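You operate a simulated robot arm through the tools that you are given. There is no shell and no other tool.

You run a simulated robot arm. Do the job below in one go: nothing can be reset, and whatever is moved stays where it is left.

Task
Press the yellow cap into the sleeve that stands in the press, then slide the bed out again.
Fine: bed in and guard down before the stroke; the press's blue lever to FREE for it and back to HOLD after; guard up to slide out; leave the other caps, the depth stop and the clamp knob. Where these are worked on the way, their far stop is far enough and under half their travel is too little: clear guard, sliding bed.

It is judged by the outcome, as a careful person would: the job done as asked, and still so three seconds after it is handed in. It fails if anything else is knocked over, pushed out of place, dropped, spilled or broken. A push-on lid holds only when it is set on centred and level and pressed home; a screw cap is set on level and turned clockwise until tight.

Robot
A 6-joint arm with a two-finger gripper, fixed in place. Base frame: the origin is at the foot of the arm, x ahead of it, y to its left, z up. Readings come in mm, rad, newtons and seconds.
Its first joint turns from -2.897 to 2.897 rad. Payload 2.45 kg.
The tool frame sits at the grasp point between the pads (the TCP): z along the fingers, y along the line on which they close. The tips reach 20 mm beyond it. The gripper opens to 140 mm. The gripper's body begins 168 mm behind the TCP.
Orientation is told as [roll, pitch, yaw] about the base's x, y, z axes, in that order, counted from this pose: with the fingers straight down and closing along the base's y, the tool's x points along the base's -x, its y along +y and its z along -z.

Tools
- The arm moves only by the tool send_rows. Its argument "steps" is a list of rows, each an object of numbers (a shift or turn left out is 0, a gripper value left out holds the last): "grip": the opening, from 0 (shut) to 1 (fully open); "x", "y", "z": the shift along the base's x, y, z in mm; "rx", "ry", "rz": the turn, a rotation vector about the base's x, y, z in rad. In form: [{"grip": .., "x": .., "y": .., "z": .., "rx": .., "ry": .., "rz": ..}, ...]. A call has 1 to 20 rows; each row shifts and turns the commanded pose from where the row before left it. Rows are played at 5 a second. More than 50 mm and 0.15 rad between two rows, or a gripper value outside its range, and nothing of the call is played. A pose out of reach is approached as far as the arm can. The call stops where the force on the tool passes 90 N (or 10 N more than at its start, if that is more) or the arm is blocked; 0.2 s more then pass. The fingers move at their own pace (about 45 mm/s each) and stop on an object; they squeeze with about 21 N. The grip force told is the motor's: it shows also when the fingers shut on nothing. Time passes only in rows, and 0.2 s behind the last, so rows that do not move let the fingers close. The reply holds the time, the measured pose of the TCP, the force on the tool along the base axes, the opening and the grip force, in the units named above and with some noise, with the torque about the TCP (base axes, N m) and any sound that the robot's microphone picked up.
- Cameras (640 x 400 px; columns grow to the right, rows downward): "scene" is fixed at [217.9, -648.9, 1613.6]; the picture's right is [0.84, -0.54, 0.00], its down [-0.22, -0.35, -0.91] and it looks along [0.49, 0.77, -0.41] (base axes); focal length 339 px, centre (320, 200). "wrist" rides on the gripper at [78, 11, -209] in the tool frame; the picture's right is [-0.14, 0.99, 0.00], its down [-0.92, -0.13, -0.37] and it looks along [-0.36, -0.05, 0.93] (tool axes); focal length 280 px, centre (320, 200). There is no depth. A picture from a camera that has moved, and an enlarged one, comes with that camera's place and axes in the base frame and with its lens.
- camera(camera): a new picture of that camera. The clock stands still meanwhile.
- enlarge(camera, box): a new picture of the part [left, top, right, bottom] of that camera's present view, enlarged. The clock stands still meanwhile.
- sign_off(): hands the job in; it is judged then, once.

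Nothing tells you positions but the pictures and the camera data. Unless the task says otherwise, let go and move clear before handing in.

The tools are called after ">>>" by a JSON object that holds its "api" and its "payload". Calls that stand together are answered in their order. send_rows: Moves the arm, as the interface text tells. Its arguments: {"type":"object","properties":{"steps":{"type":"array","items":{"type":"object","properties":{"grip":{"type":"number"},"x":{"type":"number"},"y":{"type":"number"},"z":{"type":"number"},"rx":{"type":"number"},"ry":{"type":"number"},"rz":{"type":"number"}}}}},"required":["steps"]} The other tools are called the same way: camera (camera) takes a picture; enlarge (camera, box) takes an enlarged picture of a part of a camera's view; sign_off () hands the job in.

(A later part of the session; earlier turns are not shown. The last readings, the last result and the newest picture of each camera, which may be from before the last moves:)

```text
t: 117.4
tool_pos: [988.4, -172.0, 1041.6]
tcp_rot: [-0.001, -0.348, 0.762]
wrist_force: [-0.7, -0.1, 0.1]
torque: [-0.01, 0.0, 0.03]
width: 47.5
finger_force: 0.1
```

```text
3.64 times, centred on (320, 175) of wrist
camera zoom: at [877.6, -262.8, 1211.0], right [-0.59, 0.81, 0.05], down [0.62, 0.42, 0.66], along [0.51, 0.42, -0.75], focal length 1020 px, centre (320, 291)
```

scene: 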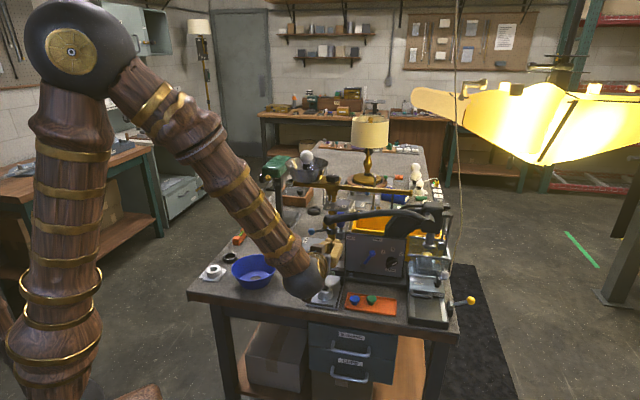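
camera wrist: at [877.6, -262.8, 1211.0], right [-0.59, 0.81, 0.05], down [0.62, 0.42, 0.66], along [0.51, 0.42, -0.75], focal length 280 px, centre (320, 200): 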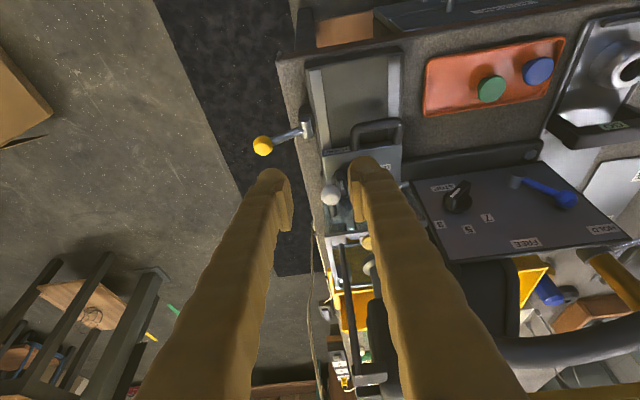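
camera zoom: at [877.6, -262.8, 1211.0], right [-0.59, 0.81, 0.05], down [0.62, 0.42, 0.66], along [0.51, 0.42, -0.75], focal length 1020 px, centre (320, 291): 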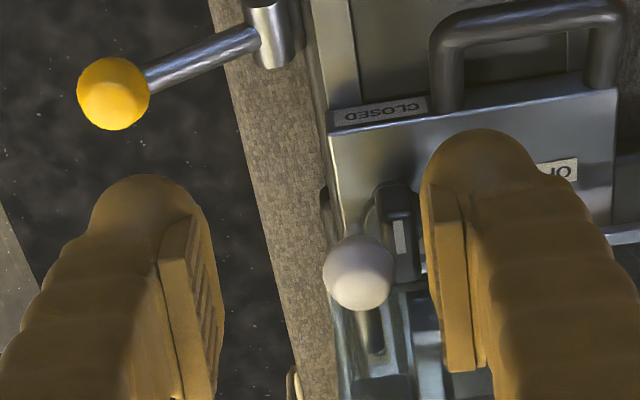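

The ball is at about (r 801, f 687, z 937), with the clamp knob just to its left and about 12 mm lower. A steeper, more horizontal approach lets me grip the ball with the lower edge of the fingers while staying above the knob, so I'll reorient to about 70° pitch in front of it.

>>> {"api": "send_rows", "payload": {"steps": [{"y": 1.5, "z": -6, "rx": 0.1008, "ry": -0.1052}, {"y": 1.5, "z": -6, "rx": 0.1008, "ry": -0.1052}, {"y": 1.5, "z": -6, "rx": 0.1008, "ry": -0.1052}, {"y": 1.5, "z": -6, "rx": 0.1008, "ry": -0.1052}, {"y": 1.5, "z": -6, "rx": 0.1008, "ry": -0.1052}, {"y": 1.2, "z": -6, "rx": 0.1008, "ry": -0.1052}, {"z": 0}]}}

>>> {"api": "camera", "payload": {"camera": "wrist"}}

>>> {"api": "enlarge", "payload": {"camera": "scene", "box": [390, 210, 490, 320]}}

```text
t: 119.0
tool_pos: [988.9, -160.7, 1004.2]
tcp_rot: [0.002, -1.223, 0.76]
wrist_force: [1.0, 0.1, -0.8]
torque: [0.03, -0.01, 0.02]
width: 47.7
finger_force: 0.1
```

```text
taken
camera wrist: at [820.1, -307.0, 1001.9], right [-0.65, 0.75, 0.13], down [0.06, -0.12, 0.99], along [0.76, 0.65, 0.03], focal length 280 px, centre (320, 200)
```

wrist: 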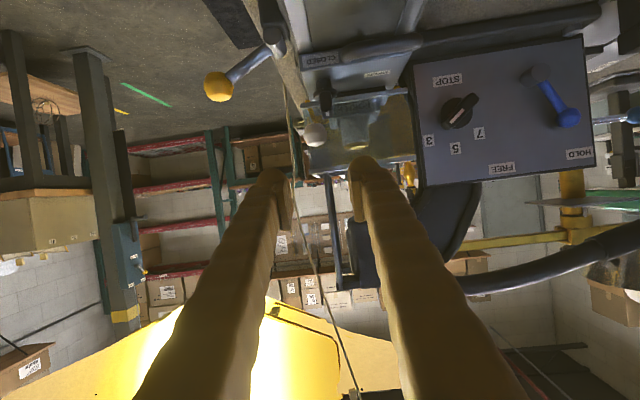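

```text
3.64 times, centred on (440, 265) of scene
camera zoom: at [217.9, -648.9, 1613.6], right [0.84, -0.54, 0.0], down [-0.22, -0.35, -0.91], along [0.49, 0.77, -0.41], focal length 1232 px, centre (-116, -36)
```

zoom: 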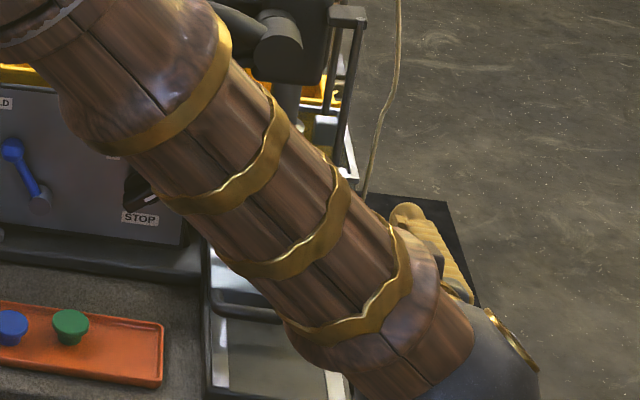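

>>> {"api": "enlarge", "payload": {"camera": "wrist", "box": [260, 70, 400, 220]}}

```text
2.67 times, centred on (330, 145) of wrist
camera zoom: at [820.1, -307.0, 1001.9], right [-0.65, 0.75, 0.13], down [0.06, -0.12, 0.99], along [0.76, 0.65, 0.03], focal length 748 px, centre (293, 347)
```

zoom: 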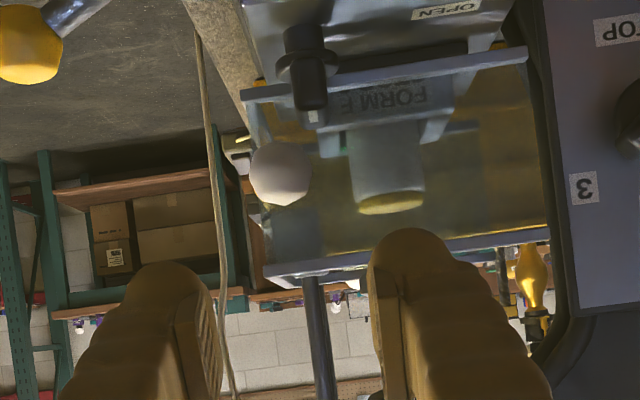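

The ball centre is (r 802, f 687, z 939) and the clamp knob's top is about 14 mm lower. I'll descend in front and then move forward to straddle the ball.

>>> {"api": "send_rows", "payload": {"steps": [{"z": -23.3, "x": 0.7, "y": -0.7}, {"z": -23.3}, {"x": 18.3, "y": 17.5}, {"x": 18.3, "y": 17.5}, {"z": 0}]}}

>>> {"api": "enlarge", "payload": {"camera": "wrist", "box": [250, 90, 390, 240]}}

```text
t: 120.2
tool_pos: [1027.8, -124.7, 957.9]
tcp_rot: [0.004, -1.222, 0.759]
wrist_force: [0.1, 0.3, 0.1]
torque: [-0.01, 0.01, -0.01]
width: 47.4
finger_force: 0.0
```

```text
2.67 times, centred on (320, 165) of wrist
camera zoom: at [859.0, -271.8, 954.8], right [-0.65, 0.75, 0.13], down [0.07, -0.12, 0.99], along [0.76, 0.65, 0.03], focal length 748 px, centre (320, 293)
```

zoom: 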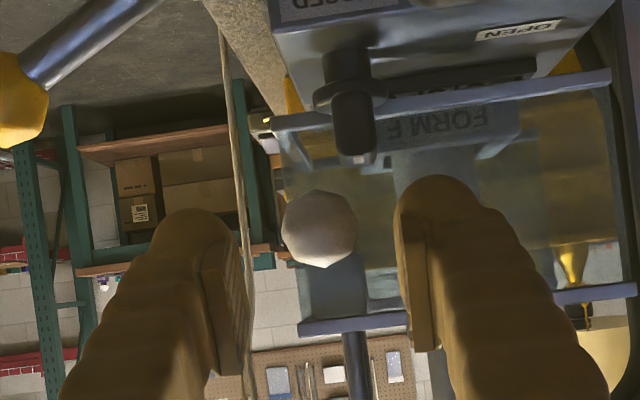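

>>> {"api": "send_rows", "payload": {"steps": [{"x": 9, "y": 8.6}, {"x": 7.6, "y": 7.3}, {"z": 0}]}}

>>> {"api": "enlarge", "payload": {"camera": "wrist", "box": [250, 90, 390, 240]}}

```text
t: 121.0
tool_pos: [1045.7, -107.7, 956.1]
tcp_rot: [0.002, -1.221, 0.761]
wrist_force: [0.5, 0.8, -0.7]
torque: [-0.02, -0.02, -0.02]
width: 47.5
finger_force: 0.1
```

```text
2.67 times, centred on (320, 165) of wrist
camera zoom: at [876.3, -255.2, 954.7], right [-0.65, 0.75, 0.13], down [0.07, -0.12, 0.99], along [0.76, 0.65, 0.03], focal length 748 px, centre (320, 293)
```

zoom: 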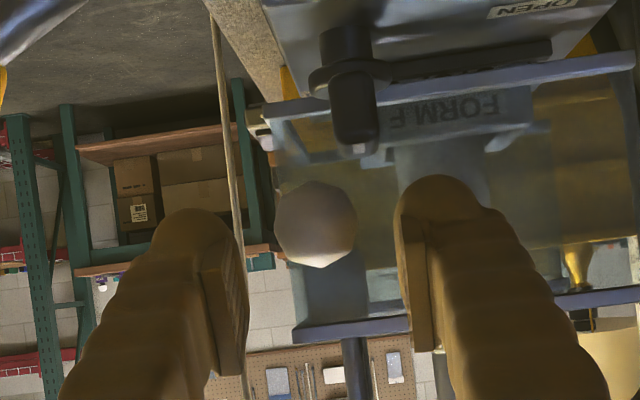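

The ball is between the fingers, and the knob is clear below them. I'll close on the ball.

>>> {"api": "send_rows", "payload": {"steps": [{"grip": 0.26}, {"grip": 0.2}, {"grip": 0.1}, {"grip": 0.08}, {"grip": 0.08}, {"z": 0}]}}

>>> {"api": "enlarge", "payload": {"camera": "wrist", "box": [250, 90, 390, 240]}}

```text
t: 122.4
tool_pos: [1044.1, -109.0, 957.5]
tcp_rot: [0.004, -1.221, 0.761]
wrist_force: [-12.2, 9.1, 1.3]
torque: [0.14, 0.21, 0.07]
width: 25.2
finger_force: 45.5
```

```text
2.67 times, centred on (320, 165) of wrist
camera zoom: at [876.0, -254.9, 954.6], right [-0.65, 0.75, 0.13], down [0.07, -0.12, 0.99], along [0.76, 0.65, 0.03], focal length 748 px, centre (320, 293)
```

zoom: 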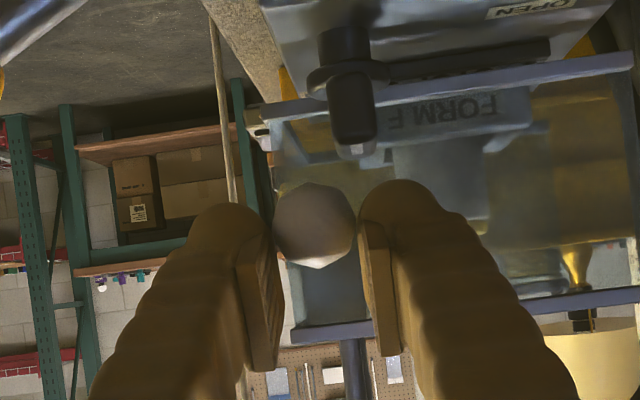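

The ball is gripped at 25.2 mm. I'll relieve the small side load and lift gently.

>>> {"api": "send_rows", "payload": {"steps": [{"x": -0.5, "y": 0.5}, {"z": 3}, {"z": 4}, {"z": 4}, {"z": 0}]}}

>>> {"api": "enlarge", "payload": {"camera": "wrist", "box": [250, 90, 390, 240]}}

```text
t: 123.6
tool_pos: [1041.5, -110.8, 969.9]
tcp_rot: [-0.003, -1.224, 0.762]
wrist_force: [2.4, -4.2, 12.9]
torque: [-0.18, -0.24, -0.12]
width: 13.4
finger_force: 2.0
```

```text
2.67 times, centred on (320, 165) of wrist
camera zoom: at [873.8, -256.4, 967.0], right [-0.65, 0.75, 0.13], down [0.06, -0.12, 0.99], along [0.76, 0.65, 0.03], focal length 748 px, centre (320, 293)
```

zoom: 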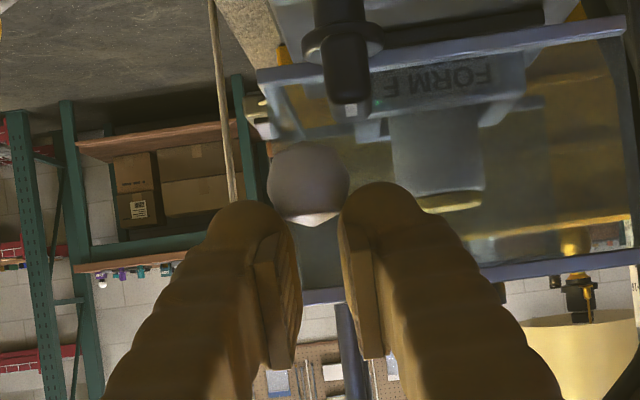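

The ball slipped out because friction alone isn't enough to lift the guard from there. I'll back away and instead lift from underneath: closed fingers at about 45° under the ball's right half, clear of the clamp knob.

>>> {"api": "send_rows", "payload": {"steps": [{"grip": 0.3}, {"grip": 0.34, "z": 6}, {"x": -18, "y": -17.3, "z": 5}, {"x": -25, "y": -24}, {"x": -20, "y": -19, "z": 10}, {"z": 0}]}}

>>> {"api": "enlarge", "payload": {"camera": "wrist", "box": [240, 60, 400, 220]}}

```text
t: 125.0
tool_pos: [981.5, -169.6, 988.3]
tcp_rot: [0.002, -1.221, 0.758]
wrist_force: [0.1, -0.2, 0.8]
torque: [-0.01, 0.0, 0.01]
width: 47.8
finger_force: 0.3
```

```text
2.50 times, centred on (320, 140) of wrist
camera zoom: at [812.6, -316.5, 986.1], right [-0.65, 0.75, 0.13], down [0.07, -0.12, 0.99], along [0.76, 0.65, 0.03], focal length 701 px, centre (320, 350)
```

zoom: 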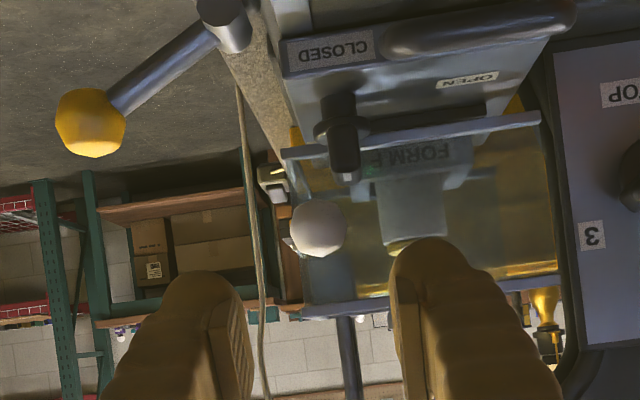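

>>> {"api": "send_rows", "payload": {"steps": [{"x": 4.5, "y": -0.6, "rx": -0.1005, "ry": 0.1049, "grip": 0.1}, {"x": 4.5, "y": -0.6, "rx": -0.1005, "ry": 0.1049, "grip": 0}, {"x": 4.5, "y": -0.6, "z": -5, "rx": -0.1005, "ry": 0.1049}, {"z": 0}]}}

>>> {"api": "enlarge", "payload": {"camera": "wrist", "box": [240, 110, 400, 230]}}

```text
t: 126.0
tool_pos: [993.9, -171.8, 984.8]
tcp_rot: [-0.003, -0.783, 0.762]
wrist_force: [0.4, 0.5, -0.2]
torque: [-0.02, 0.01, -0.03]
width: 0.1
finger_force: 21.0
```

```text
3.33 times, centred on (320, 170) of wrist
camera zoom: at [840.3, -304.0, 1076.7], right [-0.61, 0.78, 0.1], down [0.37, 0.18, 0.91], along [0.7, 0.59, -0.4], focal length 935 px, centre (320, 300)
```

zoom: 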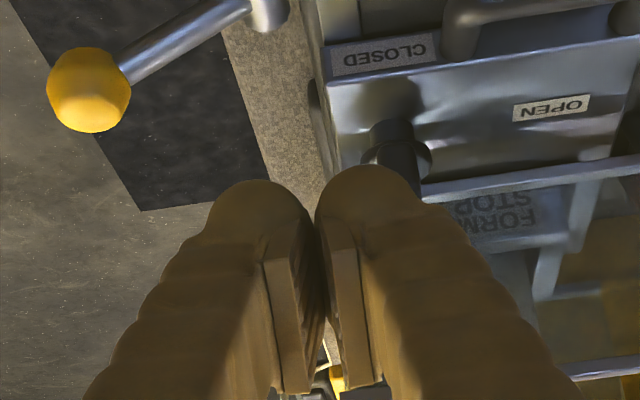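

>>> {"api": "send_rows", "payload": {"steps": [{"x": 10.5, "y": 10.1, "z": -14.6}, {"x": 10.5, "y": 10.1, "z": -14.6}, {"x": 10.5, "y": 10.1, "z": -14.6}, {"z": 0}]}}

>>> {"api": "enlarge", "payload": {"camera": "wrist", "box": [240, 110, 400, 230]}}

>>> {"api": "enlarge", "payload": {"camera": "scene", "box": [410, 230, 480, 320]}}

```text
t: 127.0
tool_pos: [1027.1, -141.7, 942.9]
tcp_rot: [0.0, -0.787, 0.762]
wrist_force: [0.8, -0.8, 0.1]
torque: [0.0, 0.0, 0.0]
width: 0.2
finger_force: 21.3
```

```text
3.33 times, centred on (320, 170) of wrist
camera zoom: at [873.0, -274.3, 1035.1], right [-0.61, 0.78, 0.1], down [0.37, 0.18, 0.91], along [0.7, 0.6, -0.4], focal length 935 px, centre (320, 300)
```

zoom: 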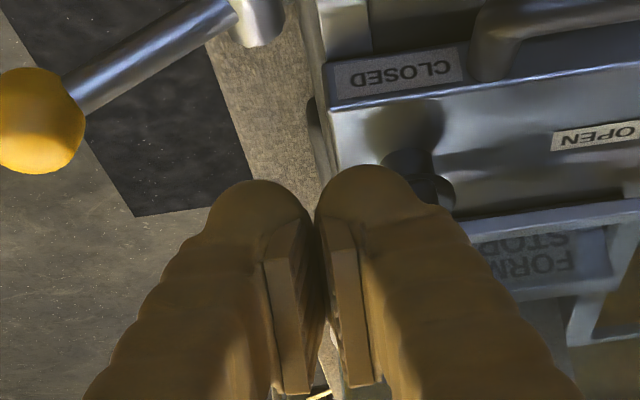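

```text
4.44 times, centred on (445, 275) of scene
camera zoom: at [217.9, -648.9, 1613.6], right [0.84, -0.54, 0.0], down [-0.22, -0.35, -0.91], along [0.49, 0.77, -0.41], focal length 1506 px, centre (-236, -133)
```

zoom: 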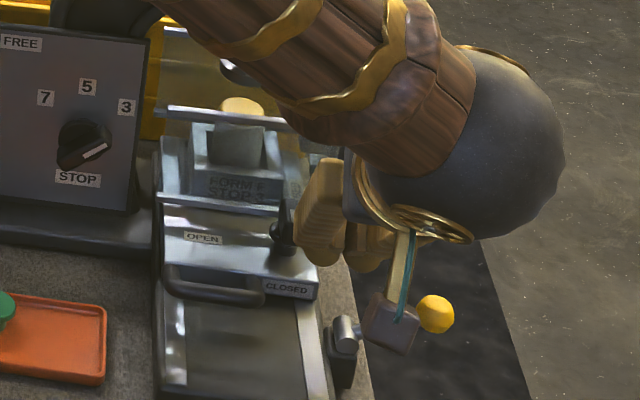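

The fingers are visually thicker than I assumed, so I'll shift another 12 mm to the right to stay clear of the clamp knob, then slide under the ball.

>>> {"api": "send_rows", "payload": {"steps": [{"x": 4, "y": -4.2}, {"x": 4, "y": -4.2}, {"x": 3, "y": 2.9, "z": -7}, {"x": 4, "y": 3.8, "z": -7}, {"x": 3.6, "y": 3.5, "z": -7}, {"z": 0}]}}

>>> {"api": "enlarge", "payload": {"camera": "wrist", "box": [240, 110, 400, 230]}}

>>> {"api": "enlarge", "payload": {"camera": "scene", "box": [410, 230, 480, 320]}}

```text
t: 128.4
tool_pos: [1045.9, -138.7, 918.7]
tcp_rot: [-0.001, -0.786, 0.762]
wrist_force: [0.2, -0.7, 0.6]
torque: [-0.01, 0.01, 0.01]
width: 0.0
finger_force: 20.9
```

```text
3.33 times, centred on (320, 170) of wrist
camera zoom: at [890.9, -271.9, 1012.0], right [-0.61, 0.78, 0.1], down [0.37, 0.18, 0.91], along [0.7, 0.6, -0.4], focal length 935 px, centre (320, 300)
```

zoom: 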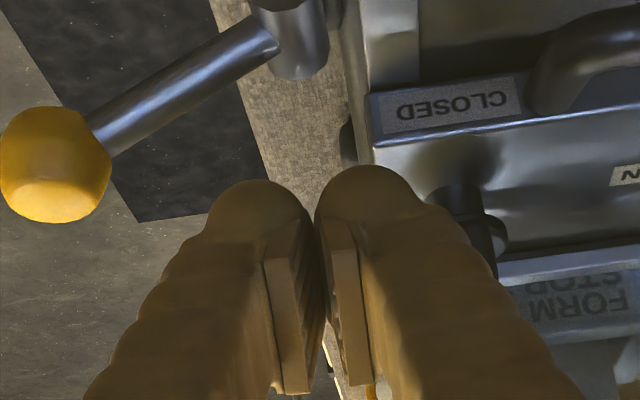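

```text
4.44 times, centred on (445, 275) of scene
camera zoom: at [217.9, -648.9, 1613.6], right [0.84, -0.54, 0.0], down [-0.22, -0.35, -0.91], along [0.49, 0.77, -0.41], focal length 1506 px, centre (-236, -133)
```

zoom: 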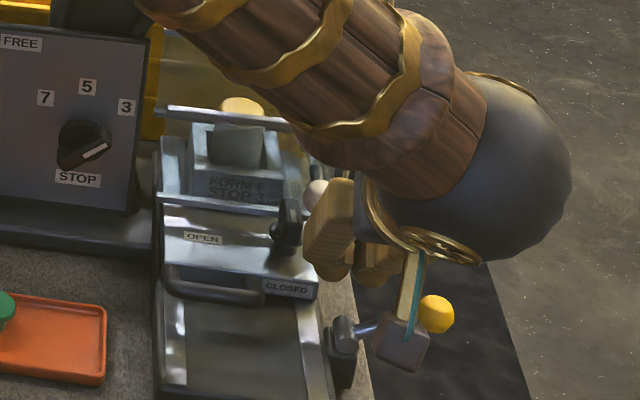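

The fingertips are at the ball's lower right with the clamp knob clear on the left. I'll lift slowly and watch.

>>> {"api": "send_rows", "payload": {"steps": [{"z": 3}, {"z": 3}, {"z": 3}, {"z": 3}, {"z": 0}]}}

>>> {"api": "enlarge", "payload": {"camera": "scene", "box": [410, 230, 480, 320]}}

```text
t: 129.6
tool_pos: [1045.1, -138.0, 932.3]
tcp_rot: [-0.002, -0.787, 0.763]
wrist_force: [-2.2, -2.7, -1.8]
torque: [-0.04, 0.03, 0.04]
width: 0.0
finger_force: 20.8
```

```text
4.44 times, centred on (445, 275) of scene
camera zoom: at [217.9, -648.9, 1613.6], right [0.84, -0.54, 0.0], down [-0.22, -0.35, -0.91], along [0.49, 0.77, -0.41], focal length 1506 px, centre (-236, -133)
```

zoom: 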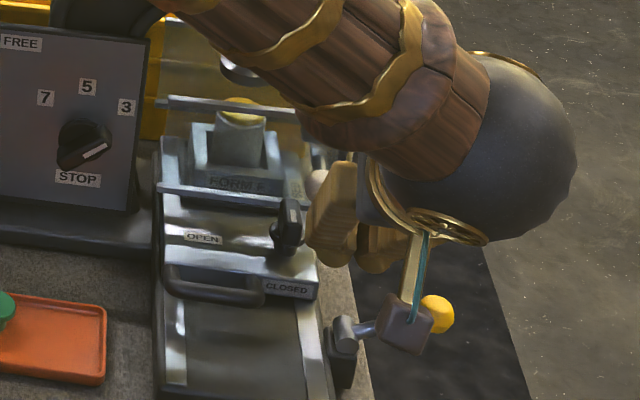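

The guard is rising with very little force. I'll continue lifting.

>>> {"api": "send_rows", "payload": {"steps": [{"z": 6}, {"z": 6}, {"z": 6}, {"z": 6}, {"z": 6}, {"z": 6}, {"z": 0}]}}

>>> {"api": "enlarge", "payload": {"camera": "scene", "box": [400, 200, 480, 300]}}

>>> {"api": "enlarge", "payload": {"camera": "wrist", "box": [220, 90, 420, 240]}}

```text
t: 131.2
tool_pos: [1042.6, -138.9, 970.2]
tcp_rot: [-0.001, -0.787, 0.762]
wrist_force: [-0.2, -4.3, -1.2]
torque: [0.01, 0.04, 0.0]
width: 0.0
finger_force: 21.4
```

```text
4.00 times, centred on (440, 250) of scene
camera zoom: at [217.9, -648.9, 1613.6], right [0.84, -0.54, 0.0], down [-0.22, -0.35, -0.91], along [0.49, 0.77, -0.41], focal length 1355 px, centre (-160, 0)
```

zoom: 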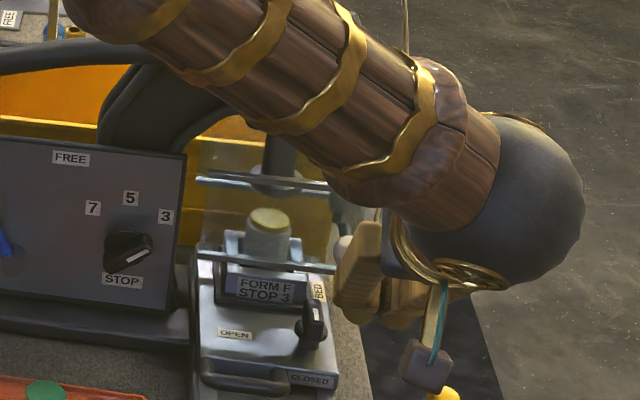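

```text
2.67 times, centred on (320, 165) of wrist
camera zoom: at [889.2, -272.5, 1061.1], right [-0.61, 0.78, 0.1], down [0.37, 0.18, 0.91], along [0.7, 0.6, -0.4], focal length 748 px, centre (320, 293)
```

zoom: 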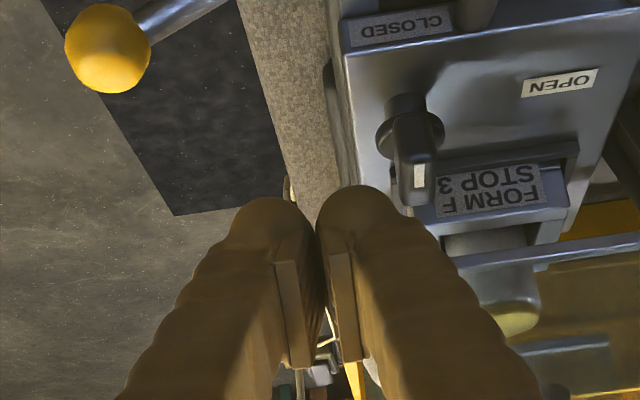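

>>> {"api": "send_rows", "payload": {"steps": [{"z": 6}, {"z": 6}, {"z": 6}, {"z": 6}, {"z": 6}, {"z": 5}, {"z": 5}, {"z": 0}]}}

>>> {"api": "enlarge", "payload": {"camera": "scene", "box": [400, 190, 480, 290]}}

```text
t: 133.0
tool_pos: [1044.1, -139.5, 1009.3]
tcp_rot: [0.001, -0.787, 0.763]
wrist_force: [0.5, 0.3, 0.0]
torque: [-0.04, 0.02, 0.02]
width: 0.0
finger_force: 21.0
```

```text
4.00 times, centred on (440, 240) of scene
camera zoom: at [217.9, -648.9, 1613.6], right [0.84, -0.54, 0.0], down [-0.22, -0.35, -0.91], along [0.49, 0.77, -0.41], focal length 1355 px, centre (-160, 40)
```

zoom: 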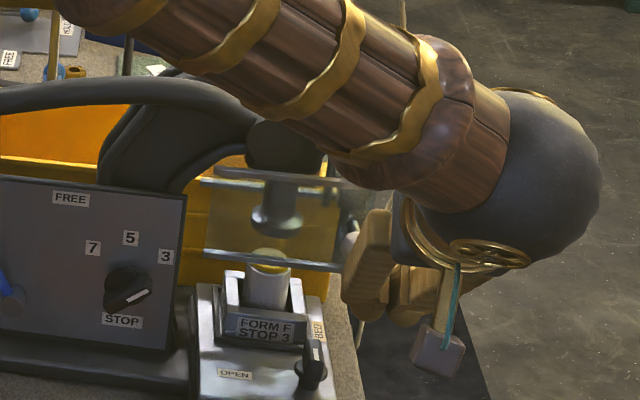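

>>> {"api": "send_rows", "payload": {"steps": [{"z": 4}, {"z": 4}, {"z": 3}, {"z": 0}]}}

>>> {"api": "enlarge", "payload": {"camera": "scene", "box": [400, 190, 480, 290]}}

```text
t: 134.0
tool_pos: [1043.6, -139.2, 1018.5]
tcp_rot: [0.0, -0.786, 0.761]
wrist_force: [-2.6, -6.2, -11.4]
torque: [-0.22, 0.04, 0.05]
width: 0.0
finger_force: 21.2
```

```text
4.00 times, centred on (440, 240) of scene
camera zoom: at [217.9, -648.9, 1613.6], right [0.84, -0.54, 0.0], down [-0.22, -0.35, -0.91], along [0.49, 0.77, -0.41], focal length 1355 px, centre (-160, 40)
```

zoom: 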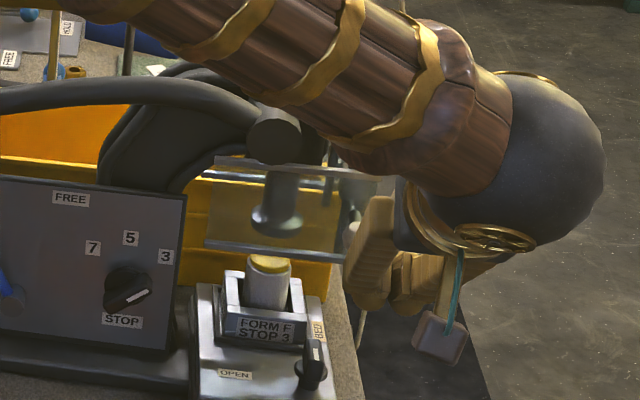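

The guard is at its upper stop, matching its original height. I'll ease down, withdraw, and check that it stays up.

>>> {"api": "send_rows", "payload": {"steps": [{"z": -5}, {"x": -12, "y": -11.5, "z": -2}, {"x": -25, "y": -24}, {"x": -25, "y": -24}, {"x": -20, "y": -19, "z": 20}, {"z": 0}]}}

>>> {"api": "enlarge", "payload": {"camera": "scene", "box": [400, 190, 480, 290]}}

>>> {"api": "camera", "payload": {"camera": "wrist"}}

```text
t: 135.4
tool_pos: [962.7, -216.1, 1030.1]
tcp_rot: [0.0, -0.787, 0.763]
wrist_force: [-0.1, 0.5, -0.6]
torque: [0.01, -0.03, -0.01]
width: 0.2
finger_force: 21.2
```

```text
4.00 times, centred on (440, 240) of scene
camera zoom: at [217.9, -648.9, 1613.6], right [0.84, -0.54, 0.0], down [-0.22, -0.35, -0.91], along [0.49, 0.77, -0.41], focal length 1355 px, centre (-160, 40)
```

zoom: 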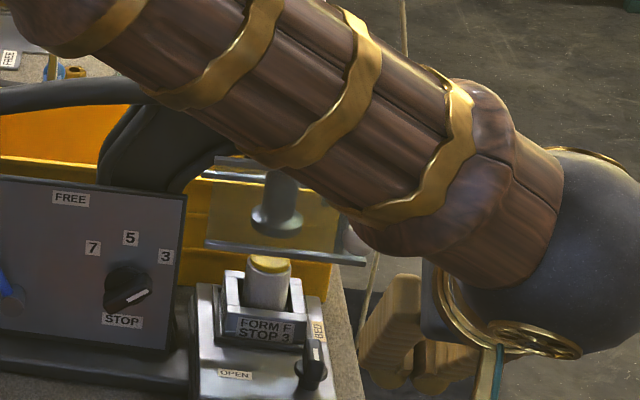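

```text
taken
camera wrist: at [809.0, -348.9, 1123.4], right [-0.61, 0.78, 0.1], down [0.37, 0.18, 0.91], along [0.7, 0.6, -0.4], focal length 280 px, centre (320, 200)
```

wrist: 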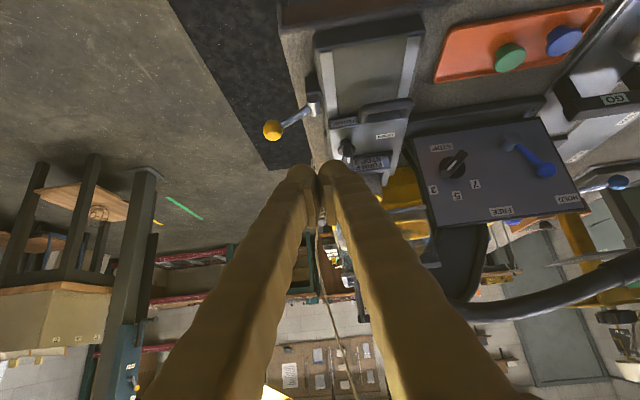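

The guard stays up and the cap stays flush. Now to slide the bed out, I'll move to look closely at the bed's U-handle from the front to plan a good pull.

>>> {"api": "send_rows", "payload": {"steps": [{"x": -27.2, "y": 16, "z": -5, "grip": 0.5}, {"x": -27.2, "y": 16, "z": -5}, {"x": -27.2, "y": 16, "z": -5}, {"z": 0}, {"z": 0}]}}

>>> {"api": "enlarge", "payload": {"camera": "wrist", "box": [240, 80, 400, 220]}}

>>> {"api": "camera", "payload": {"camera": "wrist"}}

>>> {"api": "enlarge", "payload": {"camera": "scene", "box": [400, 250, 480, 330]}}

```text
t: 136.6
tool_pos: [878.0, -170.3, 1016.5]
tcp_rot: [0.001, -0.787, 0.762]
wrist_force: [-1.0, -0.9, 0.3]
torque: [0.03, 0.0, -0.02]
width: 70.2
finger_force: 0.0
```

```text
2.86 times, centred on (320, 150) of wrist
camera zoom: at [724.6, -303.2, 1109.4], right [-0.61, 0.78, 0.1], down [0.37, 0.18, 0.91], along [0.7, 0.6, -0.4], focal length 801 px, centre (320, 343)
```

zoom: 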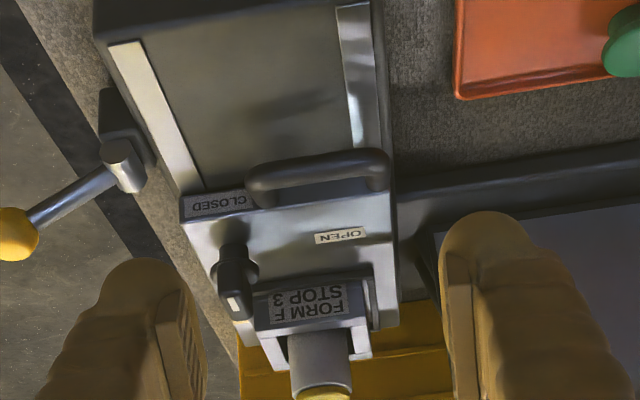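

```text
taken
camera wrist: at [724.6, -303.2, 1109.4], right [-0.61, 0.78, 0.1], down [0.37, 0.18, 0.91], along [0.7, 0.6, -0.4], focal length 280 px, centre (320, 200)
```

wrist: 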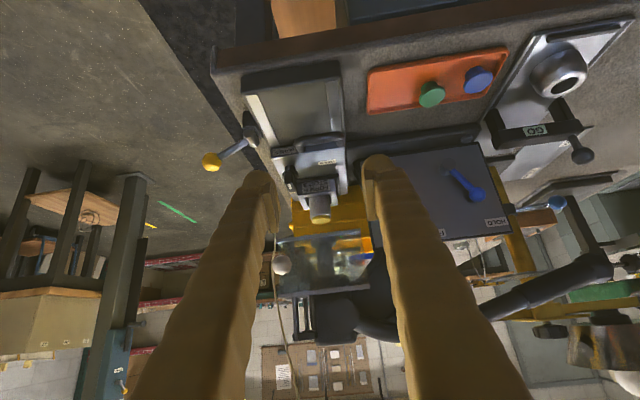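

```text
5.00 times, centred on (440, 290) of scene
camera zoom: at [217.9, -648.9, 1613.6], right [0.84, -0.54, 0.0], down [-0.22, -0.35, -0.91], along [0.49, 0.77, -0.41], focal length 1694 px, centre (-280, -250)
```

zoom: 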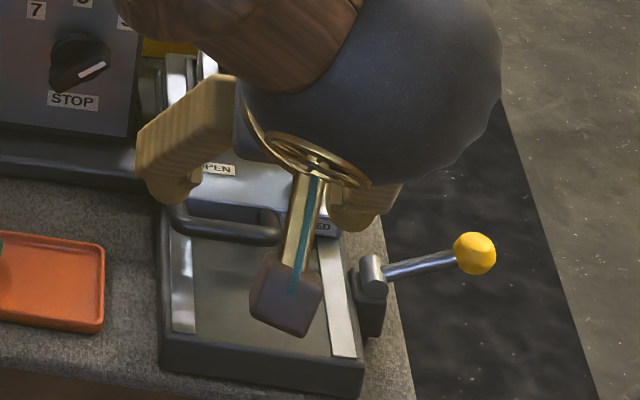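

>>> {"api": "enlarge", "payload": {"camera": "wrist", "box": [280, 115, 360, 170]}}

>>> {"api": "enlarge", "payload": {"camera": "scene", "box": [418, 284, 448, 304]}}

```text
7.27 times, centred on (320, 142) of wrist
camera zoom: at [724.6, -303.2, 1109.4], right [-0.61, 0.78, 0.1], down [0.37, 0.18, 0.91], along [0.7, 0.6, -0.4], focal length 2039 px, centre (320, 618)
```

zoom: 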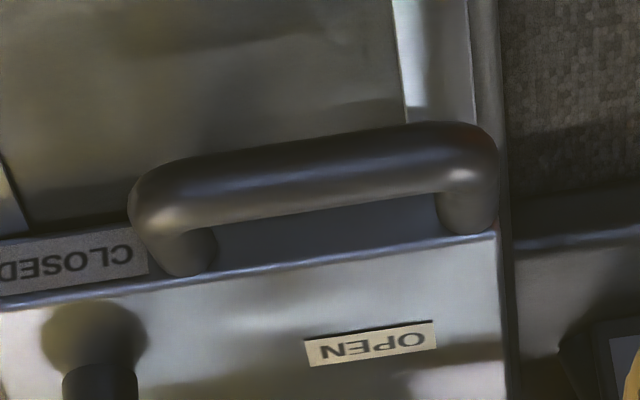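

```text
16.00 times, centred on (433, 294) of scene
camera zoom: at [217.9, -648.9, 1613.6], right [0.84, -0.54, 0.0], down [-0.22, -0.35, -0.91], along [0.49, 0.77, -0.41], focal length 5420 px, centre (-1488, -1304)
```

zoom: 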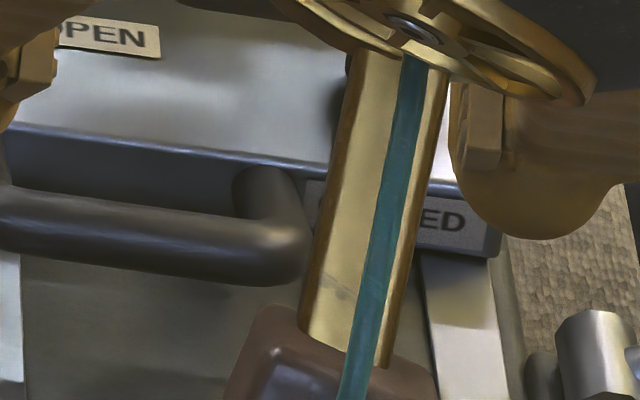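

The U-handle slopes slightly up: its bar is near f≈623, z≈887, with about 30 mm of space behind it. I'll turn the gripper so it closes along the slide direction, then grip the bar from above between its legs.

>>> {"api": "send_rows", "payload": {"steps": [{"z": 8, "rx": -0.0907, "ry": 0.0947}, {"z": 8, "rx": -0.0907, "ry": 0.0947}, {"z": 8, "rx": -0.0907, "ry": 0.0947}, {"z": 8, "rx": -0.0907, "ry": 0.0947}, {"z": 8, "rx": -0.0907, "ry": 0.0947}, {"z": 8, "rx": -0.0907, "ry": 0.0947}, {"z": 0}]}}

>>> {"api": "send_rows", "payload": {"steps": [{"rz": -0.1428}, {"rz": -0.1428}, {"rz": -0.1428}, {"rz": -0.1428}, {"rz": -0.1428}, {"rz": -0.1428}, {"rz": -0.1428}, {"rz": -0.1428}, {"rz": -0.1428}, {"rz": -0.1428}, {"rz": -0.1428}, {"rx": 0.0604, "ry": -0.063, "grip": 0.3}, {"rx": 0.0604, "ry": -0.063}, {"z": 0}]}}

>>> {"api": "camera", "payload": {"camera": "wrist"}}

>>> {"api": "enlarge", "payload": {"camera": "scene", "box": [380, 190, 490, 330]}}

```text
t: 138.2
tool_pos: [879.9, -170.3, 1065.5]
tcp_rot: [-0.003, 0.001, 0.762]
wrist_force: [-0.2, 0.6, 0.2]
torque: [0.0, 0.03, -0.01]
width: 69.8
finger_force: 0.1
```

```text
t: 141.2
tool_pos: [878.8, -169.3, 1066.9]
tcp_rot: [0.174, 0.003, -0.808]
wrist_force: [0.3, 0.1, 0.1]
torque: [0.0, 0.01, 0.01]
width: 42.0
finger_force: 0.0
```

```text
taken
camera wrist: at [808.3, -130.9, 1273.3], right [0.8, 0.57, 0.17], down [0.5, -0.8, 0.34], along [0.33, -0.19, -0.92], focal length 280 px, centre (320, 200)
```

wrist: 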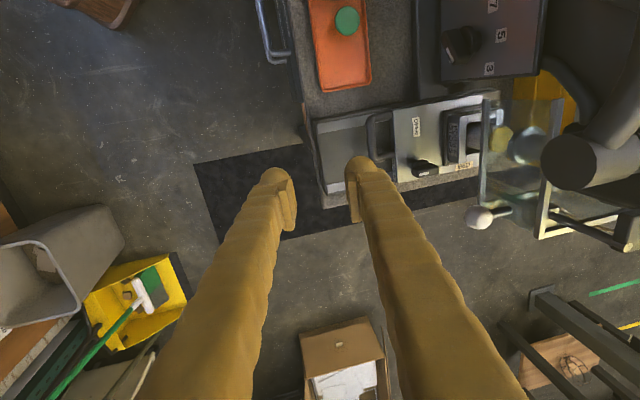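

```text
2.86 times, centred on (435, 260) of scene
camera zoom: at [217.9, -648.9, 1613.6], right [0.84, -0.54, 0.0], down [-0.22, -0.35, -0.91], along [0.49, 0.77, -0.41], focal length 968 px, centre (-9, 29)
```

zoom: 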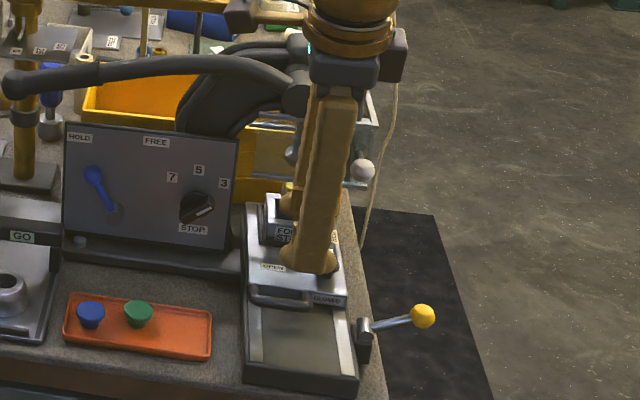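

>>> {"api": "enlarge", "payload": {"camera": "wrist", "box": [340, 90, 430, 190]}}

```text
4.00 times, centred on (385, 140) of wrist
camera zoom: at [808.3, -130.9, 1273.3], right [0.8, 0.57, 0.17], down [0.5, -0.8, 0.34], along [0.33, -0.19, -0.92], focal length 1122 px, centre (60, 440)
```

zoom: 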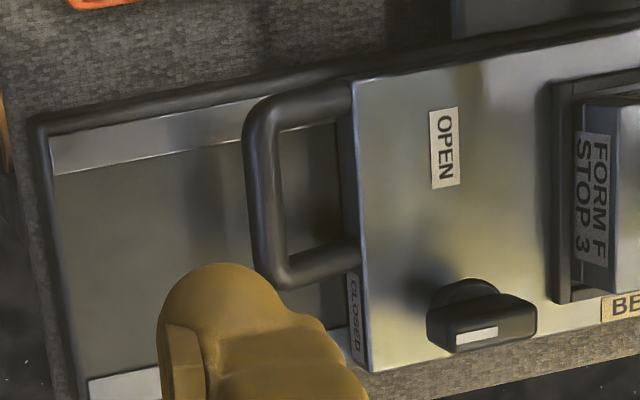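

The handle bar is at (r 729.5, f 626.5, z 885). I'll move above it and come down with the bar between the fingers.

>>> {"api": "send_rows", "payload": {"steps": [{"x": 24.9, "y": 24.6, "grip": 0.22}, {"x": 24.9, "y": 24.6}, {"x": 25, "y": 24.5}, {"z": -40}, {"z": -40}, {"z": -35}, {"z": 0}]}}

>>> {"api": "camera", "payload": {"camera": "wrist"}}

>>> {"api": "enlarge", "payload": {"camera": "wrist", "box": [250, 120, 390, 230]}}

>>> {"api": "enlarge", "payload": {"camera": "scene", "box": [390, 210, 480, 320]}}

```text
t: 142.8
tool_pos: [956.4, -94.6, 952.7]
tcp_rot: [0.173, 0.001, -0.81]
wrist_force: [-0.2, 0.0, -0.4]
torque: [-0.03, 0.0, 0.06]
width: 30.8
finger_force: 0.0
```

```text
taken
camera wrist: at [885.1, -56.5, 1159.7], right [0.8, 0.57, 0.17], down [0.5, -0.8, 0.34], along [0.33, -0.19, -0.92], focal length 280 px, centre (320, 200)
```

wrist: 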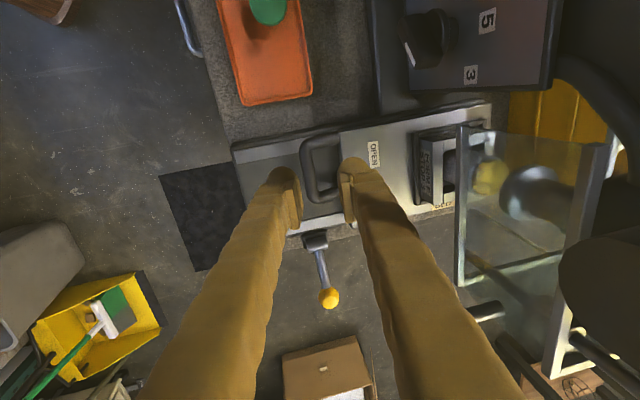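

```text
3.64 times, centred on (320, 175) of wrist
camera zoom: at [885.1, -56.5, 1159.7], right [0.8, 0.57, 0.17], down [0.5, -0.8, 0.34], along [0.33, -0.19, -0.92], focal length 1020 px, centre (320, 291)
```

zoom: 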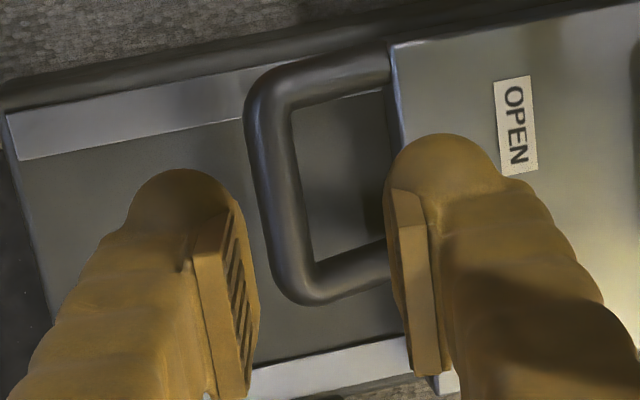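

```text
3.64 times, centred on (435, 265) of scene
camera zoom: at [217.9, -648.9, 1613.6], right [0.84, -0.54, 0.0], down [-0.22, -0.35, -0.91], along [0.49, 0.77, -0.41], focal length 1232 px, centre (-98, -36)
```

zoom: 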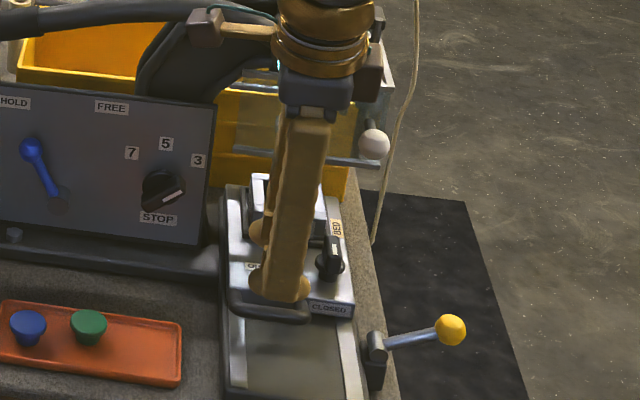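

>>> {"api": "send_rows", "payload": {"steps": [{"x": -3.2, "y": -1.0, "z": -15}, {"z": -15}, {"z": -10}, {"z": -6}, {"z": 0}]}}

>>> {"api": "enlarge", "payload": {"camera": "wrist", "box": [250, 120, 390, 230]}}

>>> {"api": "enlarge", "payload": {"camera": "scene", "box": [410, 260, 460, 310]}}

```text
t: 144.0
tool_pos: [952.9, -96.3, 904.7]
tcp_rot: [0.174, 0.002, -0.808]
wrist_force: [-0.5, 0.2, 0.0]
torque: [0.03, -0.01, 0.0]
width: 30.9
finger_force: 0.0
```

```text
3.64 times, centred on (320, 175) of wrist
camera zoom: at [880.6, -57.1, 1112.4], right [0.8, 0.57, 0.17], down [0.5, -0.8, 0.34], along [0.33, -0.19, -0.92], focal length 1020 px, centre (320, 291)
```

zoom: 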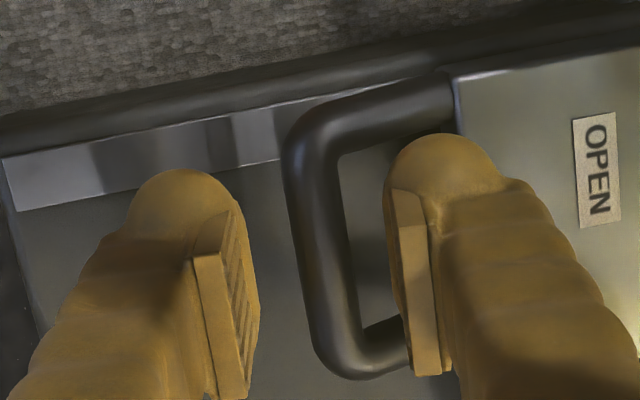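

```text
8.00 times, centred on (435, 285) of scene
camera zoom: at [217.9, -648.9, 1613.6], right [0.84, -0.54, 0.0], down [-0.22, -0.35, -0.91], along [0.49, 0.77, -0.41], focal length 2710 px, centre (-600, -480)
```

zoom: 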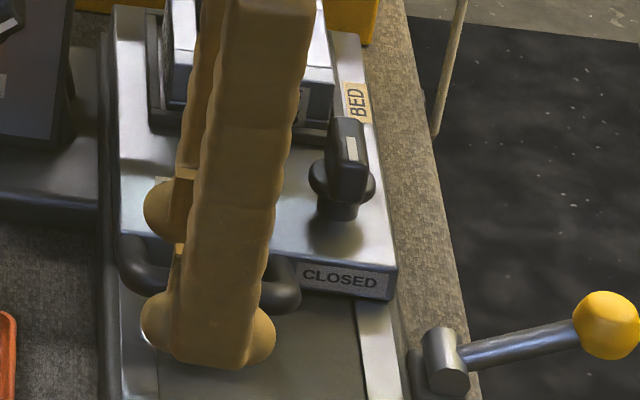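

The bar is between the fingers. I'll make a small centring shift, lower a touch more and close on the bar.

>>> {"api": "send_rows", "payload": {"steps": [{"x": -1.7, "y": 1.8}, {"z": -3}, {"z": -2}, {"grip": 0.15}, {"grip": 0.08}, {"grip": 0.02}, {"grip": 0.02}, {"z": 0}]}}

>>> {"api": "enlarge", "payload": {"camera": "wrist", "box": [250, 120, 390, 230]}}

```text
t: 145.8
tool_pos: [949.1, -93.9, 900.6]
tcp_rot: [0.173, -0.002, -0.808]
wrist_force: [6.2, 4.2, 2.6]
torque: [-0.02, -0.2, 0.6]
width: 10.6
finger_force: 38.0
```

```text
3.64 times, centred on (320, 175) of wrist
camera zoom: at [878.4, -56.2, 1107.3], right [0.8, 0.58, 0.17], down [0.5, -0.8, 0.34], along [0.33, -0.19, -0.92], focal length 1020 px, centre (320, 291)
```

zoom: 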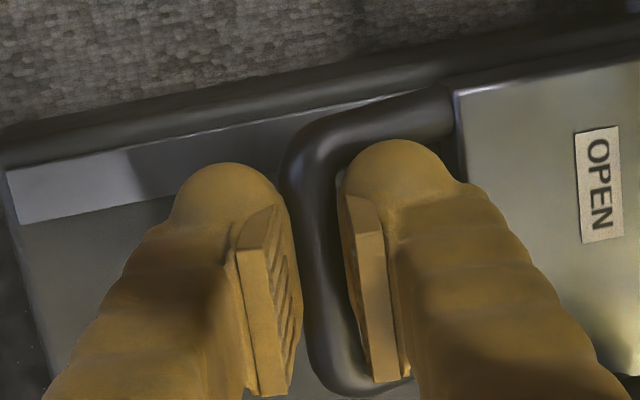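

The bar is gripped at 10.6 mm. I'll pull the bed out slowly.

>>> {"api": "send_rows", "payload": {"steps": [{"x": -2.2, "y": -2.1}, {"x": -3.6, "y": -3.45}, {"x": -3.6, "y": -3.45}, {"x": -3.6, "y": -3.45}, {"z": 0}]}}

>>> {"api": "enlarge", "payload": {"camera": "scene", "box": [400, 230, 480, 320]}}

```text
t: 147.0
tool_pos: [936.3, -108.1, 900.0]
tcp_rot: [0.172, 0.001, -0.807]
wrist_force: [-11.6, 12.5, 19.1]
torque: [0.07, -0.04, 0.03]
width: 10.4
finger_force: 38.0
```

```text
4.44 times, centred on (440, 275) of scene
camera zoom: at [217.9, -648.9, 1613.6], right [0.84, -0.54, 0.0], down [-0.22, -0.35, -0.91], along [0.49, 0.77, -0.41], focal length 1506 px, centre (-213, -133)
```

zoom: 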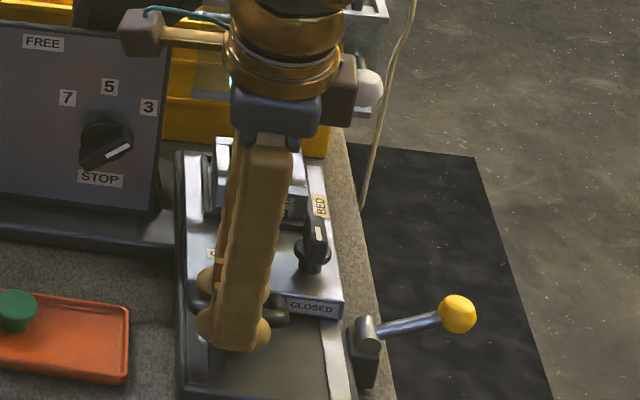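

The bed is sliding out. I'll relieve the small side and vertical loads and continue pulling.

>>> {"api": "send_rows", "payload": {"steps": [{"x": -4.1, "y": -2.9, "z": 0.7}, {"x": -3.6, "y": -3.45}, {"x": -3.6, "y": -3.45}, {"x": -3.6, "y": -3.45}, {"x": -3.6, "y": -3.45}, {"x": -3.6, "y": -3.45}, {"x": -3.6, "y": -3.45}, {"x": -3.6, "y": -3.45}, {"z": 0}]}}

>>> {"api": "enlarge", "payload": {"camera": "scene", "box": [390, 200, 490, 330]}}

```text
t: 149.0
tool_pos: [908.3, -135.4, 900.4]
tcp_rot: [0.173, 0.002, -0.808]
wrist_force: [18.3, -15.4, 18.6]
torque: [-0.34, -0.42, 0.52]
width: 9.5
finger_force: 36.5
```

```text
3.08 times, centred on (440, 265) of scene
camera zoom: at [217.9, -648.9, 1613.6], right [0.84, -0.54, 0.0], down [-0.22, -0.35, -0.91], along [0.49, 0.77, -0.41], focal length 1042 px, centre (-49, 0)
```

zoom: 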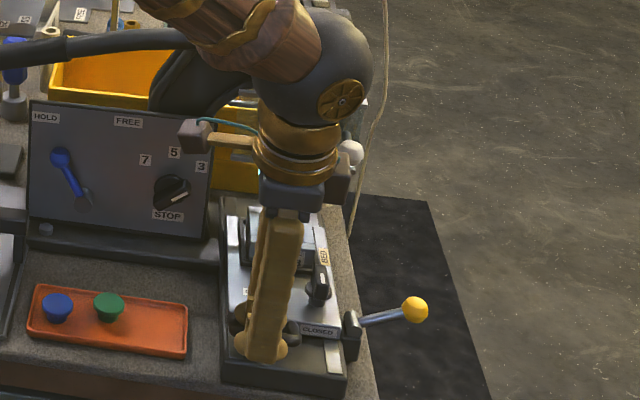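

>>> {"api": "send_rows", "payload": {"steps": [{"x": -3.1, "y": -3.95, "z": 0.8}, {"x": -3.6, "y": -3.45}, {"x": -3.6, "y": -3.45}, {"x": -3.6, "y": -3.45}, {"x": -3.6, "y": -3.45}, {"x": -3.6, "y": -3.45}, {"x": -3.6, "y": -3.45}, {"x": -3.6, "y": -3.45}, {"x": -3.6, "y": -3.45}, {"x": -3.6, "y": -3.45}, {"z": 0}]}}

>>> {"api": "enlarge", "payload": {"camera": "scene", "box": [390, 200, 490, 330]}}

```text
t: 151.4
tool_pos: [871.0, -170.1, 902.9]
tcp_rot: [0.173, 0.0, -0.809]
wrist_force: [-11.9, 14.8, 52.0]
torque: [0.01, -0.22, 0.05]
width: 8.3
finger_force: 35.5
```

```text
3.08 times, centred on (440, 265) of scene
camera zoom: at [217.9, -648.9, 1613.6], right [0.84, -0.54, 0.0], down [-0.22, -0.35, -0.91], along [0.49, 0.77, -0.41], focal length 1042 px, centre (-49, 0)
```

zoom: 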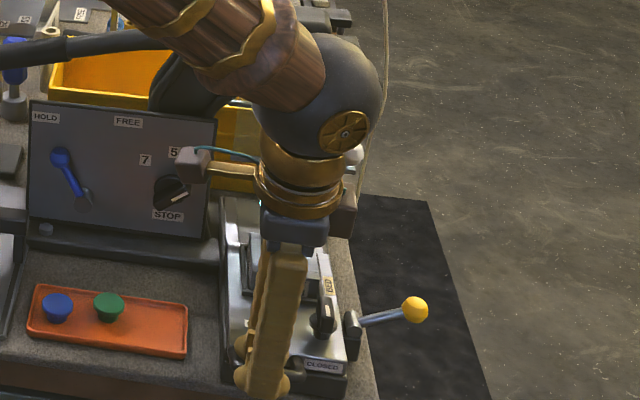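

The fingers are riding up off the round bar. I'll open, lower a few millimetres for a deeper hold, and close just loosely so the inner finger does the pulling.

>>> {"api": "send_rows", "payload": {"steps": [{"grip": 0.2}, {"grip": 0.2}, {"z": -3}, {"z": -3}, {"grip": 0.1}, {"z": 0}]}}

>>> {"api": "enlarge", "payload": {"camera": "wrist", "box": [250, 120, 390, 230]}}

```text
t: 152.8
tool_pos: [873.5, -171.5, 895.1]
tcp_rot: [0.175, 0.0, -0.807]
wrist_force: [8.2, -11.1, 12.7]
torque: [0.52, -0.3, -0.67]
width: 16.7
finger_force: 31.2
```

```text
3.64 times, centred on (320, 175) of wrist
camera zoom: at [800.5, -132.0, 1103.1], right [0.8, 0.57, 0.17], down [0.5, -0.8, 0.34], along [0.33, -0.19, -0.92], focal length 1020 px, centre (320, 291)
```

zoom: 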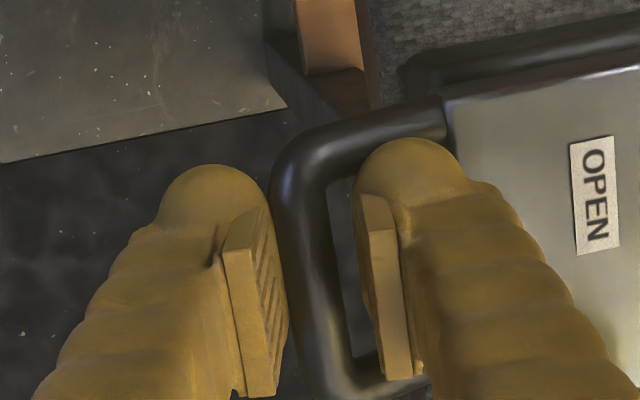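

>>> {"api": "send_rows", "payload": {"steps": [{"z": 1.5, "x": 0.5, "y": -0.5}, {"grip": 0.12}, {"z": 0}]}}

```text
t: 153.6
tool_pos: [872.6, -170.5, 896.6]
tcp_rot: [0.173, 0.003, -0.808]
wrist_force: [6.4, -5.9, 3.9]
torque: [-0.06, -0.05, -0.12]
width: 16.7
finger_force: 0.3
```

>>> {"api": "send_rows", "payload": {"steps": [{"x": -3.6, "y": -3.45}, {"x": -3.6, "y": -3.45}, {"x": -3.6, "y": -3.45}, {"x": -3.6, "y": -3.45}, {"x": -3.6, "y": -3.45}, {"z": 0}]}}

>>> {"api": "enlarge", "payload": {"camera": "wrist", "box": [250, 120, 390, 230]}}

>>> {"api": "enlarge", "payload": {"camera": "scene", "box": [390, 200, 490, 330]}}

```text
t: 155.0
tool_pos: [854.4, -188.8, 897.7]
tcp_rot: [0.172, 0.0, -0.81]
wrist_force: [4.7, -3.8, 13.1]
torque: [0.28, -0.1, -0.09]
width: 18.9
finger_force: 1.4
```

```text
3.64 times, centred on (320, 175) of wrist
camera zoom: at [782.3, -149.9, 1104.6], right [0.8, 0.57, 0.17], down [0.5, -0.8, 0.34], along [0.33, -0.19, -0.92], focal length 1020 px, centre (320, 291)
```

zoom: 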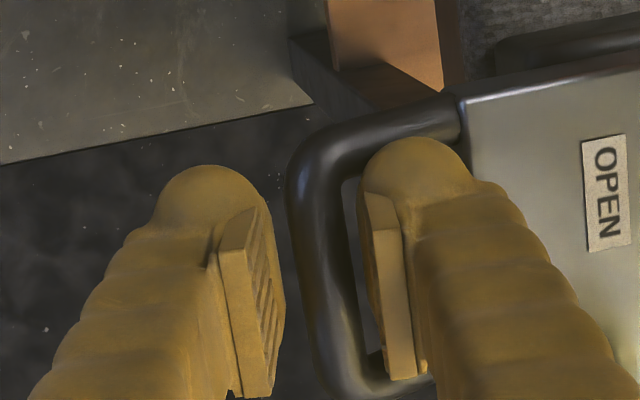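

```text
3.08 times, centred on (440, 265) of scene
camera zoom: at [217.9, -648.9, 1613.6], right [0.84, -0.54, 0.0], down [-0.22, -0.35, -0.91], along [0.49, 0.77, -0.41], focal length 1042 px, centre (-49, 0)
```

zoom: 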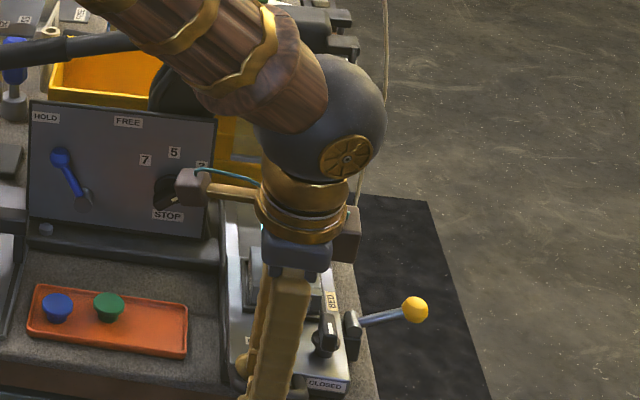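

>>> {"api": "send_rows", "payload": {"steps": [{"x": -2.9, "y": -2.8}, {"x": -2.9, "y": -2.8}, {"x": -2.9, "y": -2.8}, {"x": -2.2, "y": -2.1}, {"z": 0}]}}

```text
t: 156.2
tool_pos: [843.5, -199.6, 897.2]
tcp_rot: [0.173, 0.0, -0.808]
wrist_force: [15.2, -14.4, 8.2]
torque: [0.04, -0.19, -0.36]
width: 17.8
finger_force: 1.2
```

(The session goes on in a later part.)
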